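You operate a simulated robot arm through the tools that you are given. There is no shell and no other tool. Be economical: measure what you need, move in short steps, check, and stop when the job is done.

You are at the controls of a simulated two-armed robot. One attempt, no reset.

TASK
Slide the beige brush along the top of the tea chest until it stands next to the white rolled socks.
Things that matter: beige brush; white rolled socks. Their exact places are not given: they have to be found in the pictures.

The check looks at the end state, three seconds after you hand in, the way a careful person would. Anything else that was tipped, shoved, dropped, spilled or broken makes it a failure.

THE ROBOT
Two 6-joint arms with two-finger parallel grippers on one trunk, on a base that drives. Base frame: it is fixed to the floor where the robot stands at the start and does not move with it; the origin is under the middle of the robot, x ahead of it, y to its left, z up. Lengths are in m, angles in degrees, forces in N, time in s.
The left shoulder is at the start at [0.06, 0.187, 1.072], the right one opposite. With the tool pointing down near the work surface each hand reaches from about 0.26 to 0.62 m from the robot's upright axis, wherever it stands, measured 20 degrees to its own side. Payload 1.57 kg a hand.
The TCP of each hand is the grasp point between the finger pads, 0.03 m short of the fingertips. In the tool frame z runs along the fingers and y along their closing line. Largest opening 0.11 m; finger width 0.024, thickness 0.012; the body of the gripper, 0.048 by 0.112 m, starts 0.078 m behind the TCP.
Orientation is that of the tool frame in the base frame, as a unit quaternion [w, x, y, z]. With the fingers straight down and closing along the base's y, the tool's x points along the base's -x, its y along +y and its z along -z.

THE INTERFACE
- The arms move only by the tool step_arm. It takes "left_targets", "right_targets" or both (then of equal length, played together; a hand with none holds still); each is one flat list of numbers, 7 for each row, row after row: the shift along the tool's x, y, z in m, then the turn, a rotation vector about the tool's x, y, z in degrees, then the gripper command, from -1 (shut) to 1 (fully open), values between in proportion. In form: [tx, ty, tz, wx, wy, wz, hand, tx, ty, tz, wx, wy, wz, hand, ...]. A call has 1 to 10 rows; each row shifts and turns the commanded pose from where the row before left it, along the tool's axes as they then stand. Rows are played at 5 a second. More than 0.05 m and 8.6 degrees between two rows, or a gripper value outside its range, and nothing of the call is played. Where a pose cannot be reached the arm comes as near as it can. A force on the tool above 40 N (or 10 N above the force at the start of the call, whichever is more), or a blocked arm, ends the call early, and 0.2 s more pass. Each finger travels about 0.153 m/s and halts on what it meets, pressing with about 35 N; the grip force reading is that of the motor and also rises with nothing between the fingers. The clock runs only during rows and for 0.2 s after the last one: add rows that do not move to give the fingers time. The reply holds the time, the measured pose of the TCP, the force on the tool along the base axes, the opening and the grip force, in the units named above and with some noise.
- Cameras (640 x 400 px; columns grow to the right, rows downward): "scene" is now at [0.0073, 0.0157, 1.618]; the picture's right is [0.28, -0.96, 0.00], its down [-0.74, -0.22, -0.63] and it looks along [0.61, 0.18, -0.77] (base axes); focal length 263 px, centre (320, 200). "left" rides on the left gripper at [-0.036, 0, -0.08] in its tool frame; the picture's right is [0.00, -1.00, 0.00], its down [0.97, 0.00, -0.24] and it looks along [0.24, 0.00, 0.97] (tool axes); focal length 218 px, centre (320, 200). "right" rides on the right gripper at [-0.036, 0, -0.08] in its tool frame; the picture's right is [0.00, -1.00, 0.00], its down [0.97, 0.00, -0.24] and it looks along [0.24, 0.00, 0.97] (tool axes); focal length 218 px, centre (320, 200).
- camera(camera): a new picture of that camera. No time passes.
- raise_lower(by): slides the trunk up (or, below 0, down) by that many m; the arms and the scene camera ride with it, the base frame stays. It gives what a move gives, with no picture.
- roll_base(legs): drives the robot by 1 to 6 legs, each [ahead, left, turn to the left] in m, m and degrees, along the robot's own axes; the way and the turn of a leg run together, so that a leg with both is an arc; at most 1.5 m and 180 degrees a leg. The arms and the cameras ride along, it lands a little off, and it stops where it bumps. It gives what a move gives.
- pan_tilt(pan, tilt): turns the head with the scene camera to pan (to the left, within 86 degrees either way) and tilt (down, from -29 to 69), counted from straight ahead of the robot. It gives what a move gives.
- locate(camera, pixels): for up to 12 pixels [column, row] of the newest picture of that camera ("zoom" is the newest enlarged one), the place [x, y, z] in the base frame of the surface seen there, good to about 0.002 m, but the place of the scene camera against the robot may be out by one fixed shift of up to 0.012 m in any direction. No time passes.
- zoom(camera, box): a new picture of the part [left, top, right, bottom] of that camera's present view, enlarged. No time passes.
- finish_job(): hands the job in; it is judged then, once.

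Keep the steps short. Do not move on a guess: measure, check each grasp and each placing, and mend mistakes. In all there are 80 turns and 62 pictures (those below and enlarged ones count). Leave the grippers open and the arms clear of the work at the hand-in unless told otherwise, and finish with a single line.

The tools are called after ">>>" by a JSON object that holds its "method" and its "body". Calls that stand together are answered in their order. step_arm: Moves the arms, as the interface text tells. Its arguments: {"type":"object","properties":{"left_targets":{"type":"array"},"right_targets":{"type":"array"}},"required":[]} The other tools are called the same way: raise_lower (by) slides the trunk up or down; roll_base (legs) drives the base; pan_tilt (pan, tilt) turns the head that bears the scene camera; camera (camera) takes a picture; locate (camera, pixels) gives the place of the surface under pixels of a picture; zoom (camera, box) takes an enlarged picture of a part of a camera's view; finish_job () hands the job in.

At the start:

```text
t: 0.0
left_tcp_pos: [0.4054, 0.2939, 1.0899]
left_orientation: [0.0, 0.0, 1.0, 0.0]
left_wrist_force: [-0.8, 0.0, -0.1]
left_finger_gap: 0.1101
left_finger_force: 0.1
right_tcp_pos: [0.427, -0.0768, 1.0639]
right_orientation: [-0.001, 0.0, 1.0, 0.0]
right_wrist_force: [1.1, 0.0, 0.1]
right_finger_gap: 0.1099
right_finger_force: 0.1
trunk travel left (down, up): [-0.7, 0.29]
robot x, y, heading: [0.0028, 0.0043, 0.1]
head pan, tilt: [16.2, 50.8]
```

scene: 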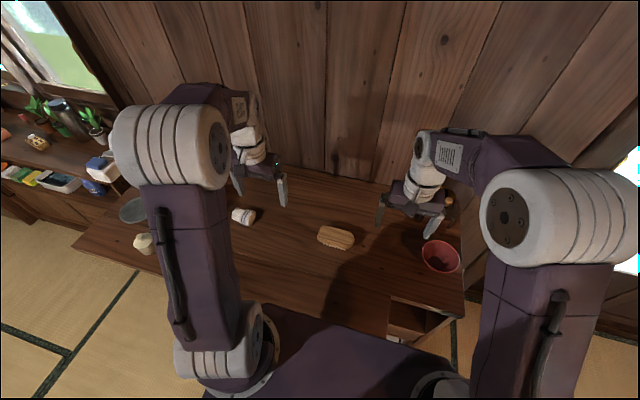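
right: 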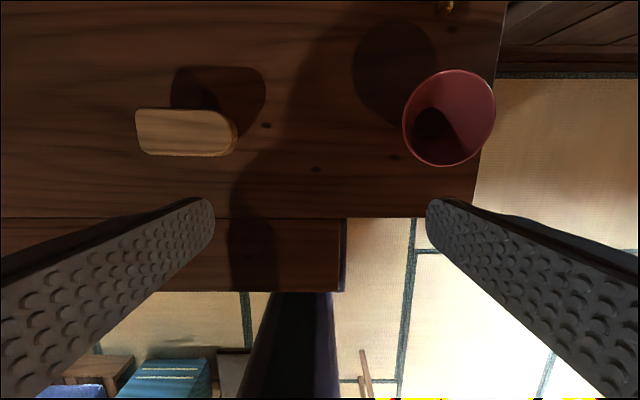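
left: 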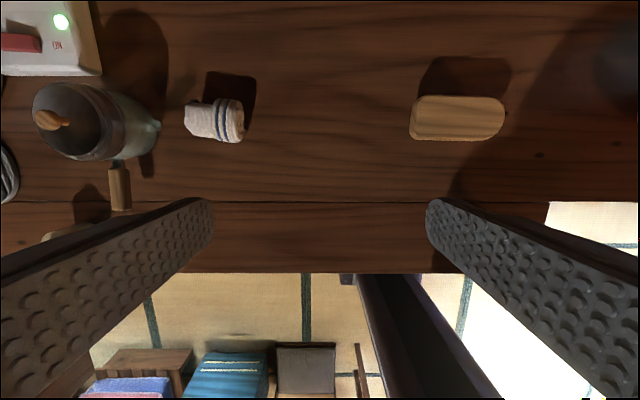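

The brush is at about (335,237) in the scene picture, and the white socks with blue stripes are at about (243,216). I'll measure both in the scene and left pictures.

>>> {"method": "locate", "body": {"camera": "left", "pixels": [[412, 115], [457, 105], [503, 115], [457, 128], [457, 139], [411, 135], [244, 120], [213, 120], [186, 118], [235, 142], [330, 120], [330, 195]]}}

>>> {"method": "zoom", "body": {"camera": "scene", "box": [210, 180, 370, 280]}}

>>> {"method": "zoom", "body": {"camera": "left", "box": [160, 50, 540, 220]}}

```text
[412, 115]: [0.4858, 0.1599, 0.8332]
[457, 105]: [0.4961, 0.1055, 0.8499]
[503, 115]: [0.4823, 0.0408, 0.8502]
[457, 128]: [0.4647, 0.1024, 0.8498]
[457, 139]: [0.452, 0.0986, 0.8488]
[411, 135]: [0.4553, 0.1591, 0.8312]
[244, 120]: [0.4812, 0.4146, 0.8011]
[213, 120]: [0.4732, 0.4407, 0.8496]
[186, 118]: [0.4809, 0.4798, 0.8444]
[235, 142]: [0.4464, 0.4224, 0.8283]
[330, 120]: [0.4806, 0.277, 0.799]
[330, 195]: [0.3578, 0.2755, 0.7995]
```

```text
4.00 times, centred on (290, 230) of scene
```

zoom: 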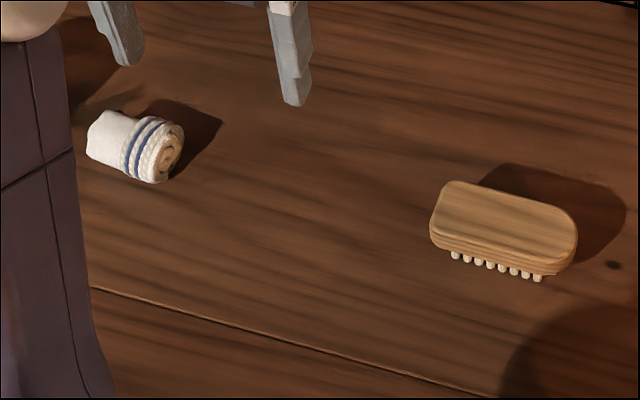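

```text
1.68 times, centred on (350, 135) of left
```

zoom: 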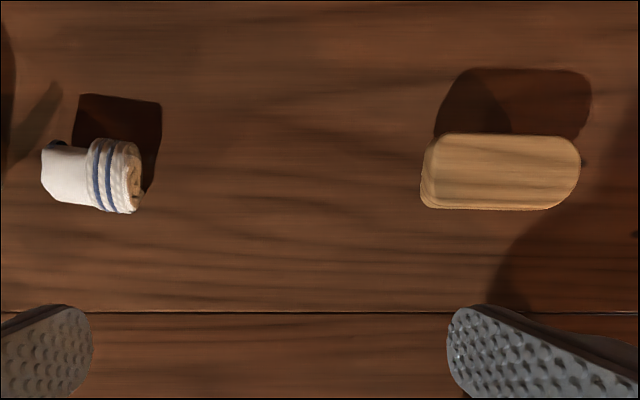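

The brush lies along y: x 0.45–0.497, y 0.04–0.16, top at z 0.85. The socks' near end is at y ≈ 0.415, and the surface is at 0.80. I'll turn the left hand 90° so it closes along x, and move the right hand 0.1 m to the right, out of the way.

>>> {"method": "step_arm", "body": {"left_targets": [0, 0, 0, 0, 0, 8.5, 1, 0, 0, 0, 0, 0, 8.5, 1, 0, 0, 0, 0, 0, 8.5, 1, 0, 0, 0, 0, 0, 8.5, 1, 0, 0, 0, 0, 0, 8.5, 1, 0, 0, 0, 0, 0, 8.5, 1, 0, 0, 0, 0, 0, 8.5, 1, 0, 0, 0, 0, 0, 8.5, 1, 0, 0, 0, 0, 0, 8.5, 1, 0, 0, 0, 0, 0, 8.5, 1], "right_targets": [0, -0.02, 0, 0, 0, 0, 1, 0, -0.02, 0, 0, 0, 0, 1, 0, -0.02, 0, 0, 0, 0, 1, 0, -0.02, 0, 0, 0, 0, 1, 0, -0.02, 0, 0, 0, 0, 1, 0, 0, 0, 0, 0, 0, 1, 0, 0, 0, 0, 0, 0, 1, 0, 0, 0, 0, 0, 0, 1, 0, 0, 0, 0, 0, 0, 1, 0, 0, 0, 0, 0, 0, 1]}}

```text
t: 2.2
left_tcp_pos: [0.4051, 0.2952, 1.0892]
left_orientation: [0.0, 0.677, 0.736, 0.0]
left_wrist_force: [-0.7, 0.5, 0.2]
left_finger_gap: 0.1101
left_finger_force: 0.2
right_tcp_pos: [0.4261, -0.1771, 1.0618]
right_orientation: [0.0, 0.001, 1.0, 0.0]
right_wrist_force: [0.5, 0.9, 0.1]
right_finger_gap: 0.1101
right_finger_force: 0.1
trunk travel left (down, up): [-0.7, 0.29]
robot x, y, heading: [-0.0008, -0.001, -0.1]
head pan, tilt: [16.2, 50.8]
```

The turn worked. Next I'll finish the last 5° and move over the middle of the brush at (0.474, 0.100), TCP at z about 0.95.

>>> {"method": "step_arm", "body": {"left_targets": [0, 0, 0, 0, 0, 5, 1, -0.04, 0.014, 0, 0, 0, 0, 1, -0.04, 0.014, 0, 0, 0, 0, 1, -0.04, 0.014, -0.0, 0, 0, 0, 1, -0.04, 0.014, 0.03, 0, 0, 0, 1, -0.035, 0.013, 0.035, 0, 0, 0, 1, 0, 0, 0.035, 0, 0, 0, 1, 0, 0, 0.035, 0, 0, 0, 1, 0, 0, 0, 0, 0, 0, 1]}}

>>> {"method": "camera", "body": {"camera": "left"}}

>>> {"method": "camera", "body": {"camera": "scene"}}

```text
refused: row 5 steps farther than a row can; nothing moved
```

```text
56 pictures are left
```

left: 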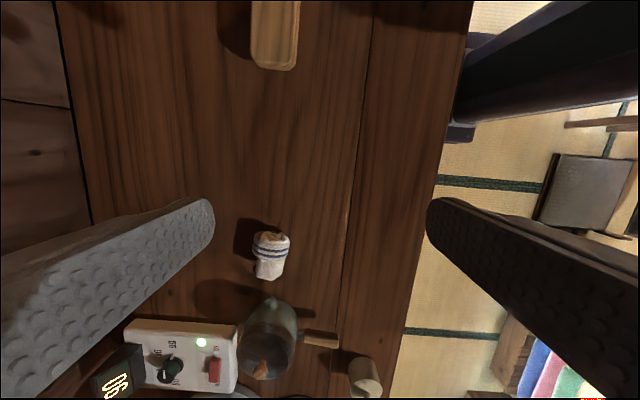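

```text
55 pictures are left
```

scene: 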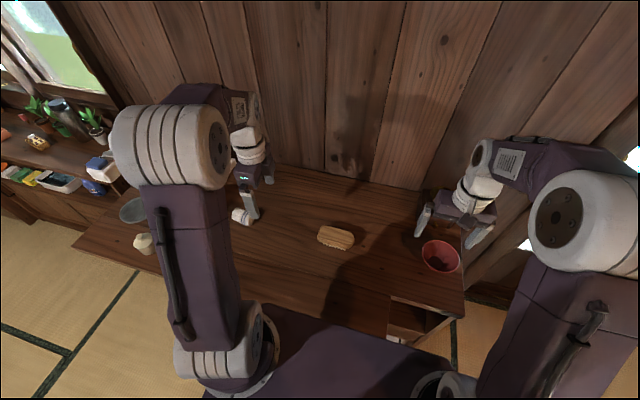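

Row 5 was too long, so nothing moved. The camera now faces the socks, as wanted. I'll send it again with smaller rows.

>>> {"method": "step_arm", "body": {"left_targets": [0, 0, 0, 0, 0, 5, 1, -0.04, 0.014, 0, 0, 0, 0, 1, -0.04, 0.014, 0, 0, 0, 0, 1, -0.04, 0.014, 0, 0, 0, 0, 1, -0.04, 0.014, 0, 0, 0, 0, 1, -0.035, 0.013, 0, 0, 0, 0, 1, 0, 0, 0.045, 0, 0, 0, 1, 0, 0, 0.045, 0, 0, 0, 1, 0, 0, 0.045, 0, 0, 0, 1, 0, 0, 0, 0, 0, 0, 1]}}

>>> {"method": "camera", "body": {"camera": "left"}}

>>> {"method": "camera", "body": {"camera": "scene"}}

```text
t: 4.4
left_tcp_pos: [0.4754, 0.1013, 0.9568]
left_orientation: [0.0, 0.707, 0.707, -0.001]
left_wrist_force: [-0.4, 0.5, 0.1]
left_finger_gap: 0.1102
left_finger_force: 0.0
right_tcp_pos: [0.4255, -0.176, 1.0626]
right_orientation: [0.0, 0.0, 1.0, 0.0]
right_wrist_force: [-0.4, -0.1, 0.8]
right_finger_gap: 0.11
right_finger_force: 0.0
trunk travel left (down, up): [-0.7, 0.29]
robot x, y, heading: [0.0005, -0.0005, 0.2]
head pan, tilt: [16.2, 50.8]
```

```text
54 pictures are left
```

left: 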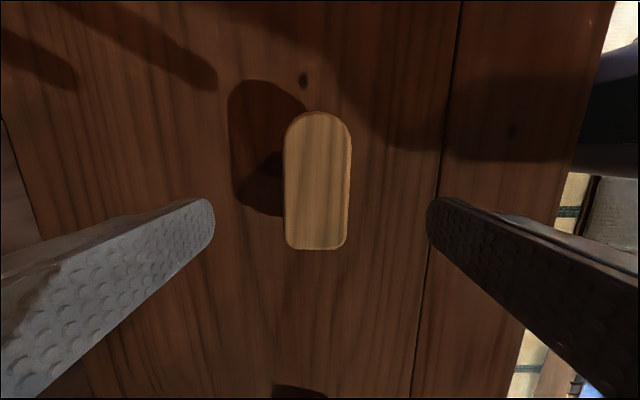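

```text
53 pictures are left
```

scene: 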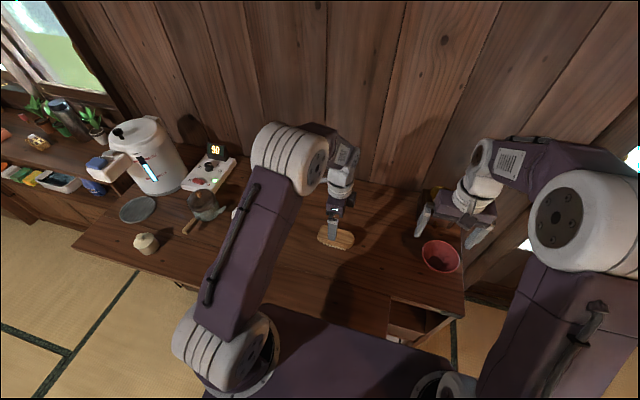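

The hand is over the brush, and the brush is nearly centred between the fingers at columns 285–351. I'll measure its edges from here.

>>> {"method": "locate", "body": {"camera": "left", "pixels": [[287, 150], [350, 150], [287, 220], [346, 220], [286, 242], [346, 242], [318, 113], [316, 245], [318, 180], [400, 300], [250, 320]]}}

```text
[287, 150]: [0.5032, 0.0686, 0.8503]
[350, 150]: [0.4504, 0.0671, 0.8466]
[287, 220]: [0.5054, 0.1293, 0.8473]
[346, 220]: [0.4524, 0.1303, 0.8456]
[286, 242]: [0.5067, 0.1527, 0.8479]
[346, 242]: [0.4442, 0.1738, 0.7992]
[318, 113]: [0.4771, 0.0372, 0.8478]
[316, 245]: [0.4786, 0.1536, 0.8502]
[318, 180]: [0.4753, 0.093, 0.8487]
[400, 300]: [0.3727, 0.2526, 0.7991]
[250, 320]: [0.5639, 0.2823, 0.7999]
```

The brush is centred at (0.478, 0.096) and 0.053 wide. I'll shift slightly to centre on it, then lower to TCP z ≈ 0.838, which puts the fingertips at 0.808, above the top of the chest.

>>> {"method": "step_arm", "body": {"left_targets": [-0.005, 0.003, 0, 0, 0, 0, 1, 0, 0, 0.03, 0, 0, 0, 1, 0, 0, 0.03, 0, 0, 0, 1, 0, 0, 0.03, 0, 0, 0, 1, 0, 0, 0.015, 0, 0, 0, 1, 0, 0, 0.01, 0, 0, 0, 1, 0, 0, 0, 0, 0, 0, 1]}}

>>> {"method": "camera", "body": {"camera": "left"}}

```text
t: 6.0
left_tcp_pos: [0.4781, 0.0944, 0.8392]
left_orientation: [-0.001, 0.708, 0.707, 0.0]
left_wrist_force: [0.0, -0.1, 0.7]
left_finger_gap: 0.1101
left_finger_force: 0.1
right_tcp_pos: [0.4261, -0.1768, 1.0621]
right_orientation: [0.002, 0.0, 1.0, 0.0]
right_wrist_force: [0.4, -0.1, 0.8]
right_finger_gap: 0.1103
right_finger_force: 0.1
trunk travel left (down, up): [-0.7, 0.29]
robot x, y, heading: [0.0004, -0.0024, 0.1]
head pan, tilt: [16.2, 50.8]
```

```text
52 pictures are left
```

left: 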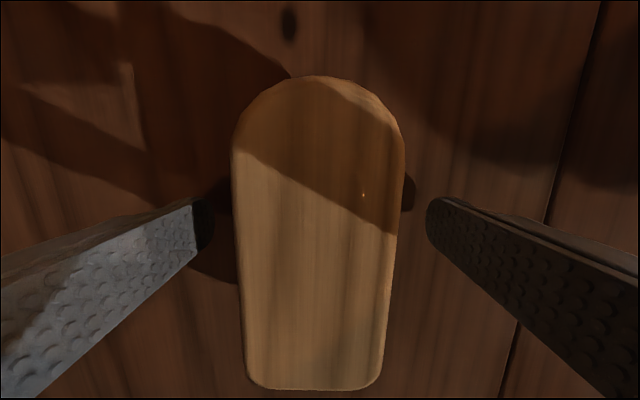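

The fingers stand on either side of the brush, clear of the chest. I'll close gradually.

>>> {"method": "step_arm", "body": {"left_targets": [0, 0, 0, 0, 0, 0, 0.6, 0, 0, 0, 0, 0, 0, 0.3, 0, 0, 0, 0, 0, 0, 0.1, 0, 0, 0, 0, 0, 0, 0, 0, 0, 0, 0, 0, 0, -0.1, 0, 0, 0, 0, 0, 0, -0.15, 0, 0, 0, 0, 0, 0, -0.15]}}

>>> {"method": "camera", "body": {"camera": "left"}}

```text
t: 7.6
left_tcp_pos: [0.4783, 0.0943, 0.8395]
left_orientation: [0.0, 0.707, 0.707, 0.0]
left_wrist_force: [-0.6, 0.1, 0.2]
left_finger_gap: 0.0575
left_finger_force: 35.1
right_tcp_pos: [0.4262, -0.1782, 1.063]
right_orientation: [0.0, 0.0, 1.0, 0.0]
right_wrist_force: [-1.0, -0.5, -0.4]
right_finger_gap: 0.1101
right_finger_force: 0.1
trunk travel left (down, up): [-0.7, 0.29]
robot x, y, heading: [-0.001, -0.0005, -0.2]
head pan, tilt: [16.2, 50.8]
```

```text
51 pictures are left
```

left: 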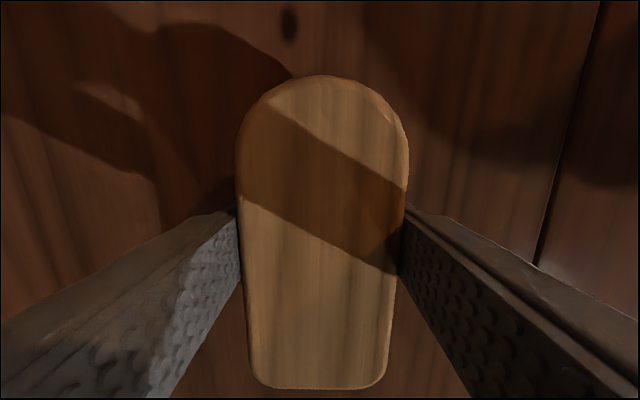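

The brush is held: gap 0.0575, grip 35 N. I'll slide it 0.18 m in +y (tool +x) at this height, then measure the distance left.

>>> {"method": "step_arm", "body": {"left_targets": [0.01, 0, 0, 0, 0, 0, -0.15, 0.02, 0, 0, 0, 0, 0, -0.15, 0.025, 0, 0, 0, 0, 0, -0.15, 0.025, 0, 0, 0, 0, 0, -0.15, 0.025, 0, 0, 0, 0, 0, -0.15, 0.025, 0, 0, 0, 0, 0, -0.15, 0.025, 0, 0, 0, 0, 0, -0.15, 0.015, 0, 0, 0, 0, 0, -0.15, 0.01, 0, 0, 0, 0, 0, -0.15, 0, 0, 0, 0, 0, 0, -0.15]}}

>>> {"method": "camera", "body": {"camera": "left"}}

>>> {"method": "camera", "body": {"camera": "scene"}}

```text
t: 9.8
left_tcp_pos: [0.4784, 0.2719, 0.8398]
left_orientation: [0.0, 0.707, 0.707, 0.001]
left_wrist_force: [0.8, -2.4, 9.0]
left_finger_gap: 0.0575
left_finger_force: 34.9
right_tcp_pos: [0.4255, -0.1779, 1.0615]
right_orientation: [0.0, 0.0, 1.0, 0.001]
right_wrist_force: [-0.3, -0.4, -0.2]
right_finger_gap: 0.1103
right_finger_force: 0.0
trunk travel left (down, up): [-0.7, 0.29]
robot x, y, heading: [-0.0031, 0.0005, -0.1]
head pan, tilt: [16.2, 50.8]
```

```text
50 pictures are left
```

left: 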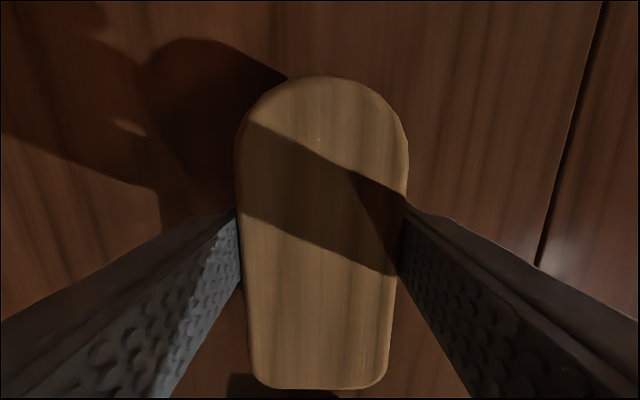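

```text
49 pictures are left
```

scene: 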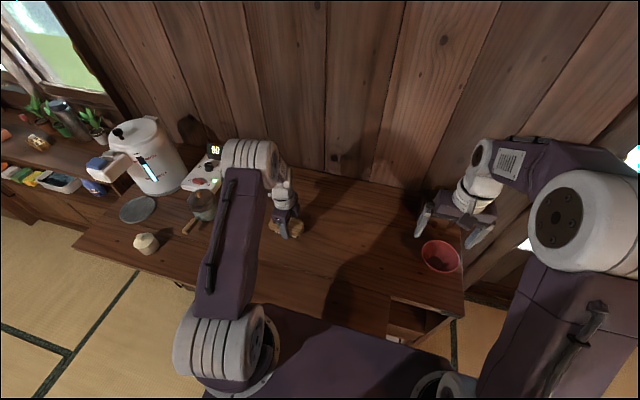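

The brush slid along steadily. By my figures its end is at y ≈ 0.333 and the socks begin at y ≈ 0.413. I'll check the brush end in the picture and slide another 0.055 m, which stops short of the socks.

>>> {"method": "locate", "body": {"camera": "left", "pixels": [[318, 384], [285, 384], [355, 384], [320, 80]]}}

>>> {"method": "step_arm", "body": {"left_targets": [0.01, 0, 0, 0, 0, 0, -0.15, 0.015, 0, 0, 0, 0, 0, -0.15, 0.015, 0, 0, 0, 0, 0, -0.15, 0.01, 0, 0, 0, 0, 0, -0.15, 0.005, 0, 0, 0, 0, 0, -0.15, 0, 0, 0, 0, 0, 0, -0.15]}}

>>> {"method": "camera", "body": {"camera": "left"}}

>>> {"method": "zoom", "body": {"camera": "scene", "box": [180, 150, 340, 250]}}

```text
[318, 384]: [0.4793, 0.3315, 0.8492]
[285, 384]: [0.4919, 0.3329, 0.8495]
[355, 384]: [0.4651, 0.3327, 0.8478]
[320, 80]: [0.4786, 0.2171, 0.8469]
```

```text
t: 11.2
left_tcp_pos: [0.4783, 0.3286, 0.8401]
left_orientation: [0.0, 0.707, 0.707, 0.002]
left_wrist_force: [0.4, -4.7, 10.2]
left_finger_gap: 0.0575
left_finger_force: 35.2
right_tcp_pos: [0.4256, -0.1791, 1.0633]
right_orientation: [-0.001, -0.001, 1.0, 0.002]
right_wrist_force: [-0.2, -0.2, -1.1]
right_finger_gap: 0.1099
right_finger_force: 0.0
trunk travel left (down, up): [-0.7, 0.29]
robot x, y, heading: [-0.0012, 0.0009, 0.0]
head pan, tilt: [16.2, 50.8]
```

```text
48 pictures are left
```

left: 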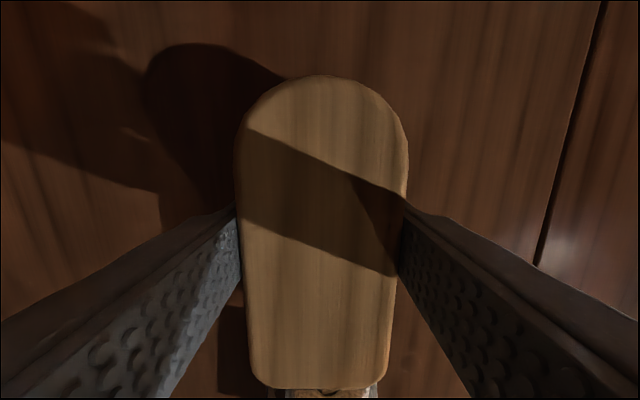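

```text
4.00 times, centred on (260, 200) of scene
```

zoom: 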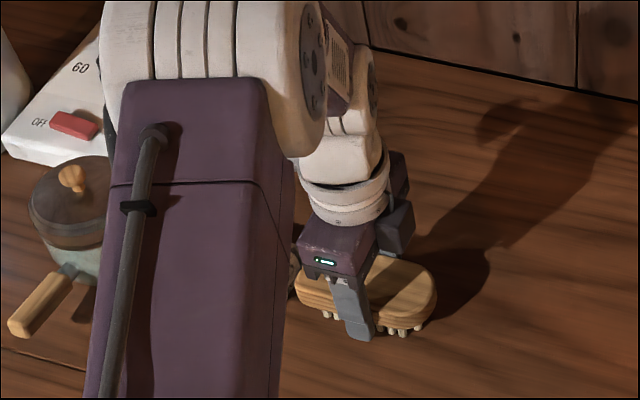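

The socks now show just past the end of the brush, at about row 392. I'll measure the gap.

>>> {"method": "zoom", "body": {"camera": "left", "box": [230, 350, 410, 400]}}

>>> {"method": "locate", "body": {"camera": "left", "pixels": [[318, 384], [295, 395], [310, 395], [330, 395], [345, 395], [360, 395], [372, 395], [330, 398]]}}

```text
3.56 times, centred on (320, 375) of left
```

zoom: 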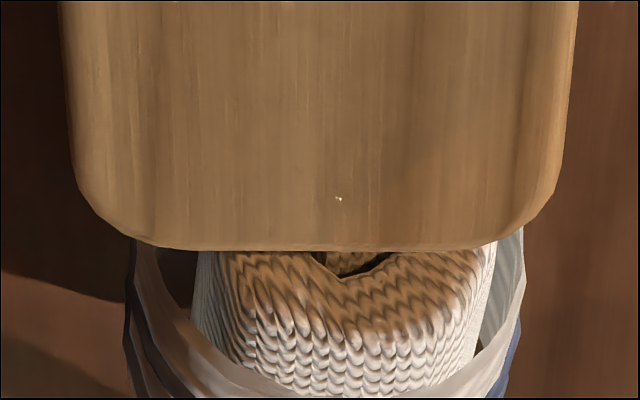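

```text
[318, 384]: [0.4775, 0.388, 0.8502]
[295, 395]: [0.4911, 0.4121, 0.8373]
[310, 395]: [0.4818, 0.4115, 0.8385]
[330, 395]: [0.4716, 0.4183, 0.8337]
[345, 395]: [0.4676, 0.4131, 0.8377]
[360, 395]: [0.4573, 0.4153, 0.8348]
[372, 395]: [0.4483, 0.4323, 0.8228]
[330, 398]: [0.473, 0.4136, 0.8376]
```

The gap is about 0.022 m and the two are lined up in x. I'll slide 0.01 m more, which leaves about 0.012 m without touching the socks. Then I'll open gently and lift straight up.

>>> {"method": "step_arm", "body": {"left_targets": [0.005, 0, 0, 0, 0, 0, -0.15, 0.005, 0, 0, 0, 0, 0, -0.15, 0, 0, 0, 0, 0, 0, -0.15, 0, 0, 0, 0, 0, 0, 0.15, 0, 0, 0, 0, 0, 0, 0.4, 0, 0, 0, 0, 0, 0, 0.7, 0, 0, 0, 0, 0, 0, 0.7]}}

>>> {"method": "camera", "body": {"camera": "left"}}

```text
t: 12.8
left_tcp_pos: [0.4788, 0.3405, 0.839]
left_orientation: [0.0, 0.707, 0.707, 0.001]
left_wrist_force: [-0.9, -0.1, -0.3]
left_finger_gap: 0.0933
left_finger_force: 0.2
right_tcp_pos: [0.4268, -0.1768, 1.0622]
right_orientation: [0.0, 0.0, 1.0, 0.0]
right_wrist_force: [0.3, -0.2, 0.2]
right_finger_gap: 0.1097
right_finger_force: 0.0
trunk travel left (down, up): [-0.7, 0.29]
robot x, y, heading: [0.0001, 0.0018, -0.0]
head pan, tilt: [16.2, 50.8]
```

```text
45 pictures are left
```

left: 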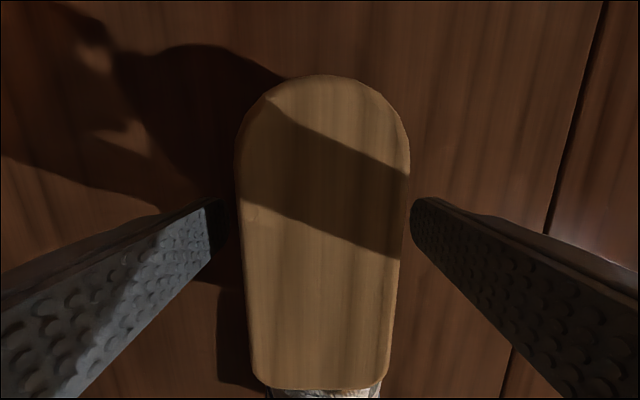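

The brush is free of the fingers. I'll lift straight up and then look.

>>> {"method": "step_arm", "body": {"left_targets": [0, 0, -0.03, 0, 0, 0, 1, 0, 0, -0.045, 0, 0, 0, 1, 0, 0, -0.045, 0, 0, 0, 1, 0, 0, -0.045, 0, 0, 0, 1, 0, 0, -0.045, 0, 0, 0, 1, 0, 0, -0.03, 0, 0, 0, 1, 0, 0, 0, 0, 0, 0, 1]}}

>>> {"method": "camera", "body": {"camera": "left"}}

>>> {"method": "camera", "body": {"camera": "scene"}}

```text
t: 14.4
left_tcp_pos: [0.4785, 0.3406, 1.0803]
left_orientation: [0.0, 0.707, 0.707, 0.0]
left_wrist_force: [-0.3, -0.2, -1.0]
left_finger_gap: 0.1101
left_finger_force: 0.1
right_tcp_pos: [0.4271, -0.176, 1.0628]
right_orientation: [0.0, 0.0, 1.0, 0.0]
right_wrist_force: [-0.6, -0.3, -0.3]
right_finger_gap: 0.11
right_finger_force: 0.1
trunk travel left (down, up): [-0.7, 0.29]
robot x, y, heading: [0.0005, 0.0016, -0.1]
head pan, tilt: [16.2, 50.8]
```

```text
44 pictures are left
```

left: 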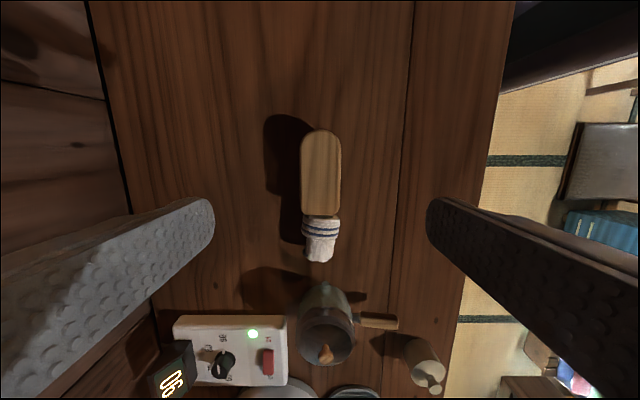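

```text
43 pictures are left
```

scene: 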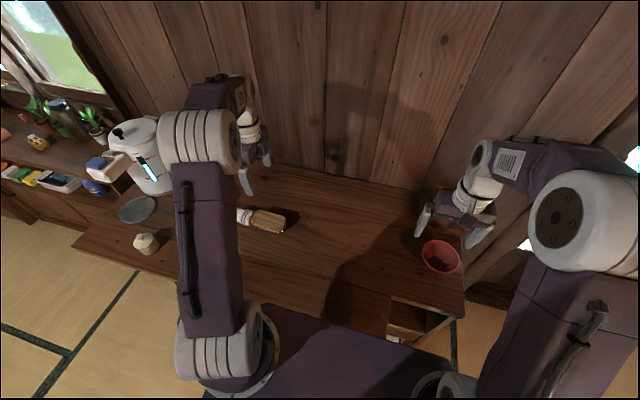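

The brush stands upright, end to end with the socks. I'll check the remaining gap and that the socks haven't moved.

>>> {"method": "zoom", "body": {"camera": "left", "box": [260, 110, 380, 280]}}

>>> {"method": "locate", "body": {"camera": "left", "pixels": [[320, 133], [320, 212], [320, 222], [320, 240], [319, 258], [304, 160], [338, 160]]}}

```text
2.35 times, centred on (320, 195) of left
```

zoom: 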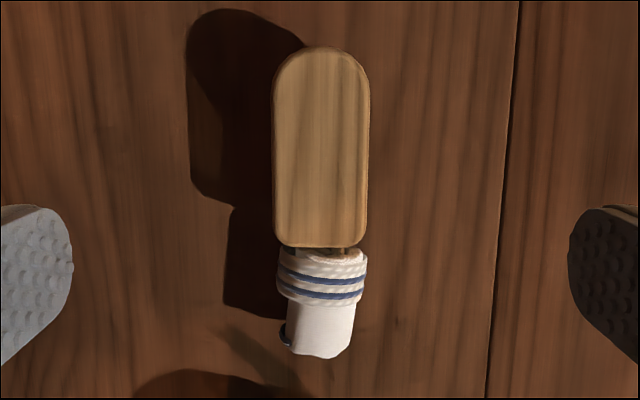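

```text
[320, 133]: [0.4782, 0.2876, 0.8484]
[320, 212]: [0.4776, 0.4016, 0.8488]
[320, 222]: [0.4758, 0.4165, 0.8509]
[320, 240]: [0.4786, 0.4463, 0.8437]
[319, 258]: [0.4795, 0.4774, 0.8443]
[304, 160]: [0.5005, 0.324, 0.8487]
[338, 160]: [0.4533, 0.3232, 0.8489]
```

The brush's end is at y ≈ 0.402 and the socks begin at about 0.412, so the gap is about 1 cm. The socks' far end is still at y ≈ 0.48, so they haven't moved. Both grippers are open and clear, so I'm handing in.

>>> {"method": "finish_job", "body": {}}

```text
The job is handed in.
```

The beige brush was slid along the top of the tea chest and now stands about 1 cm from the white rolled socks, and nothing else was disturbed.
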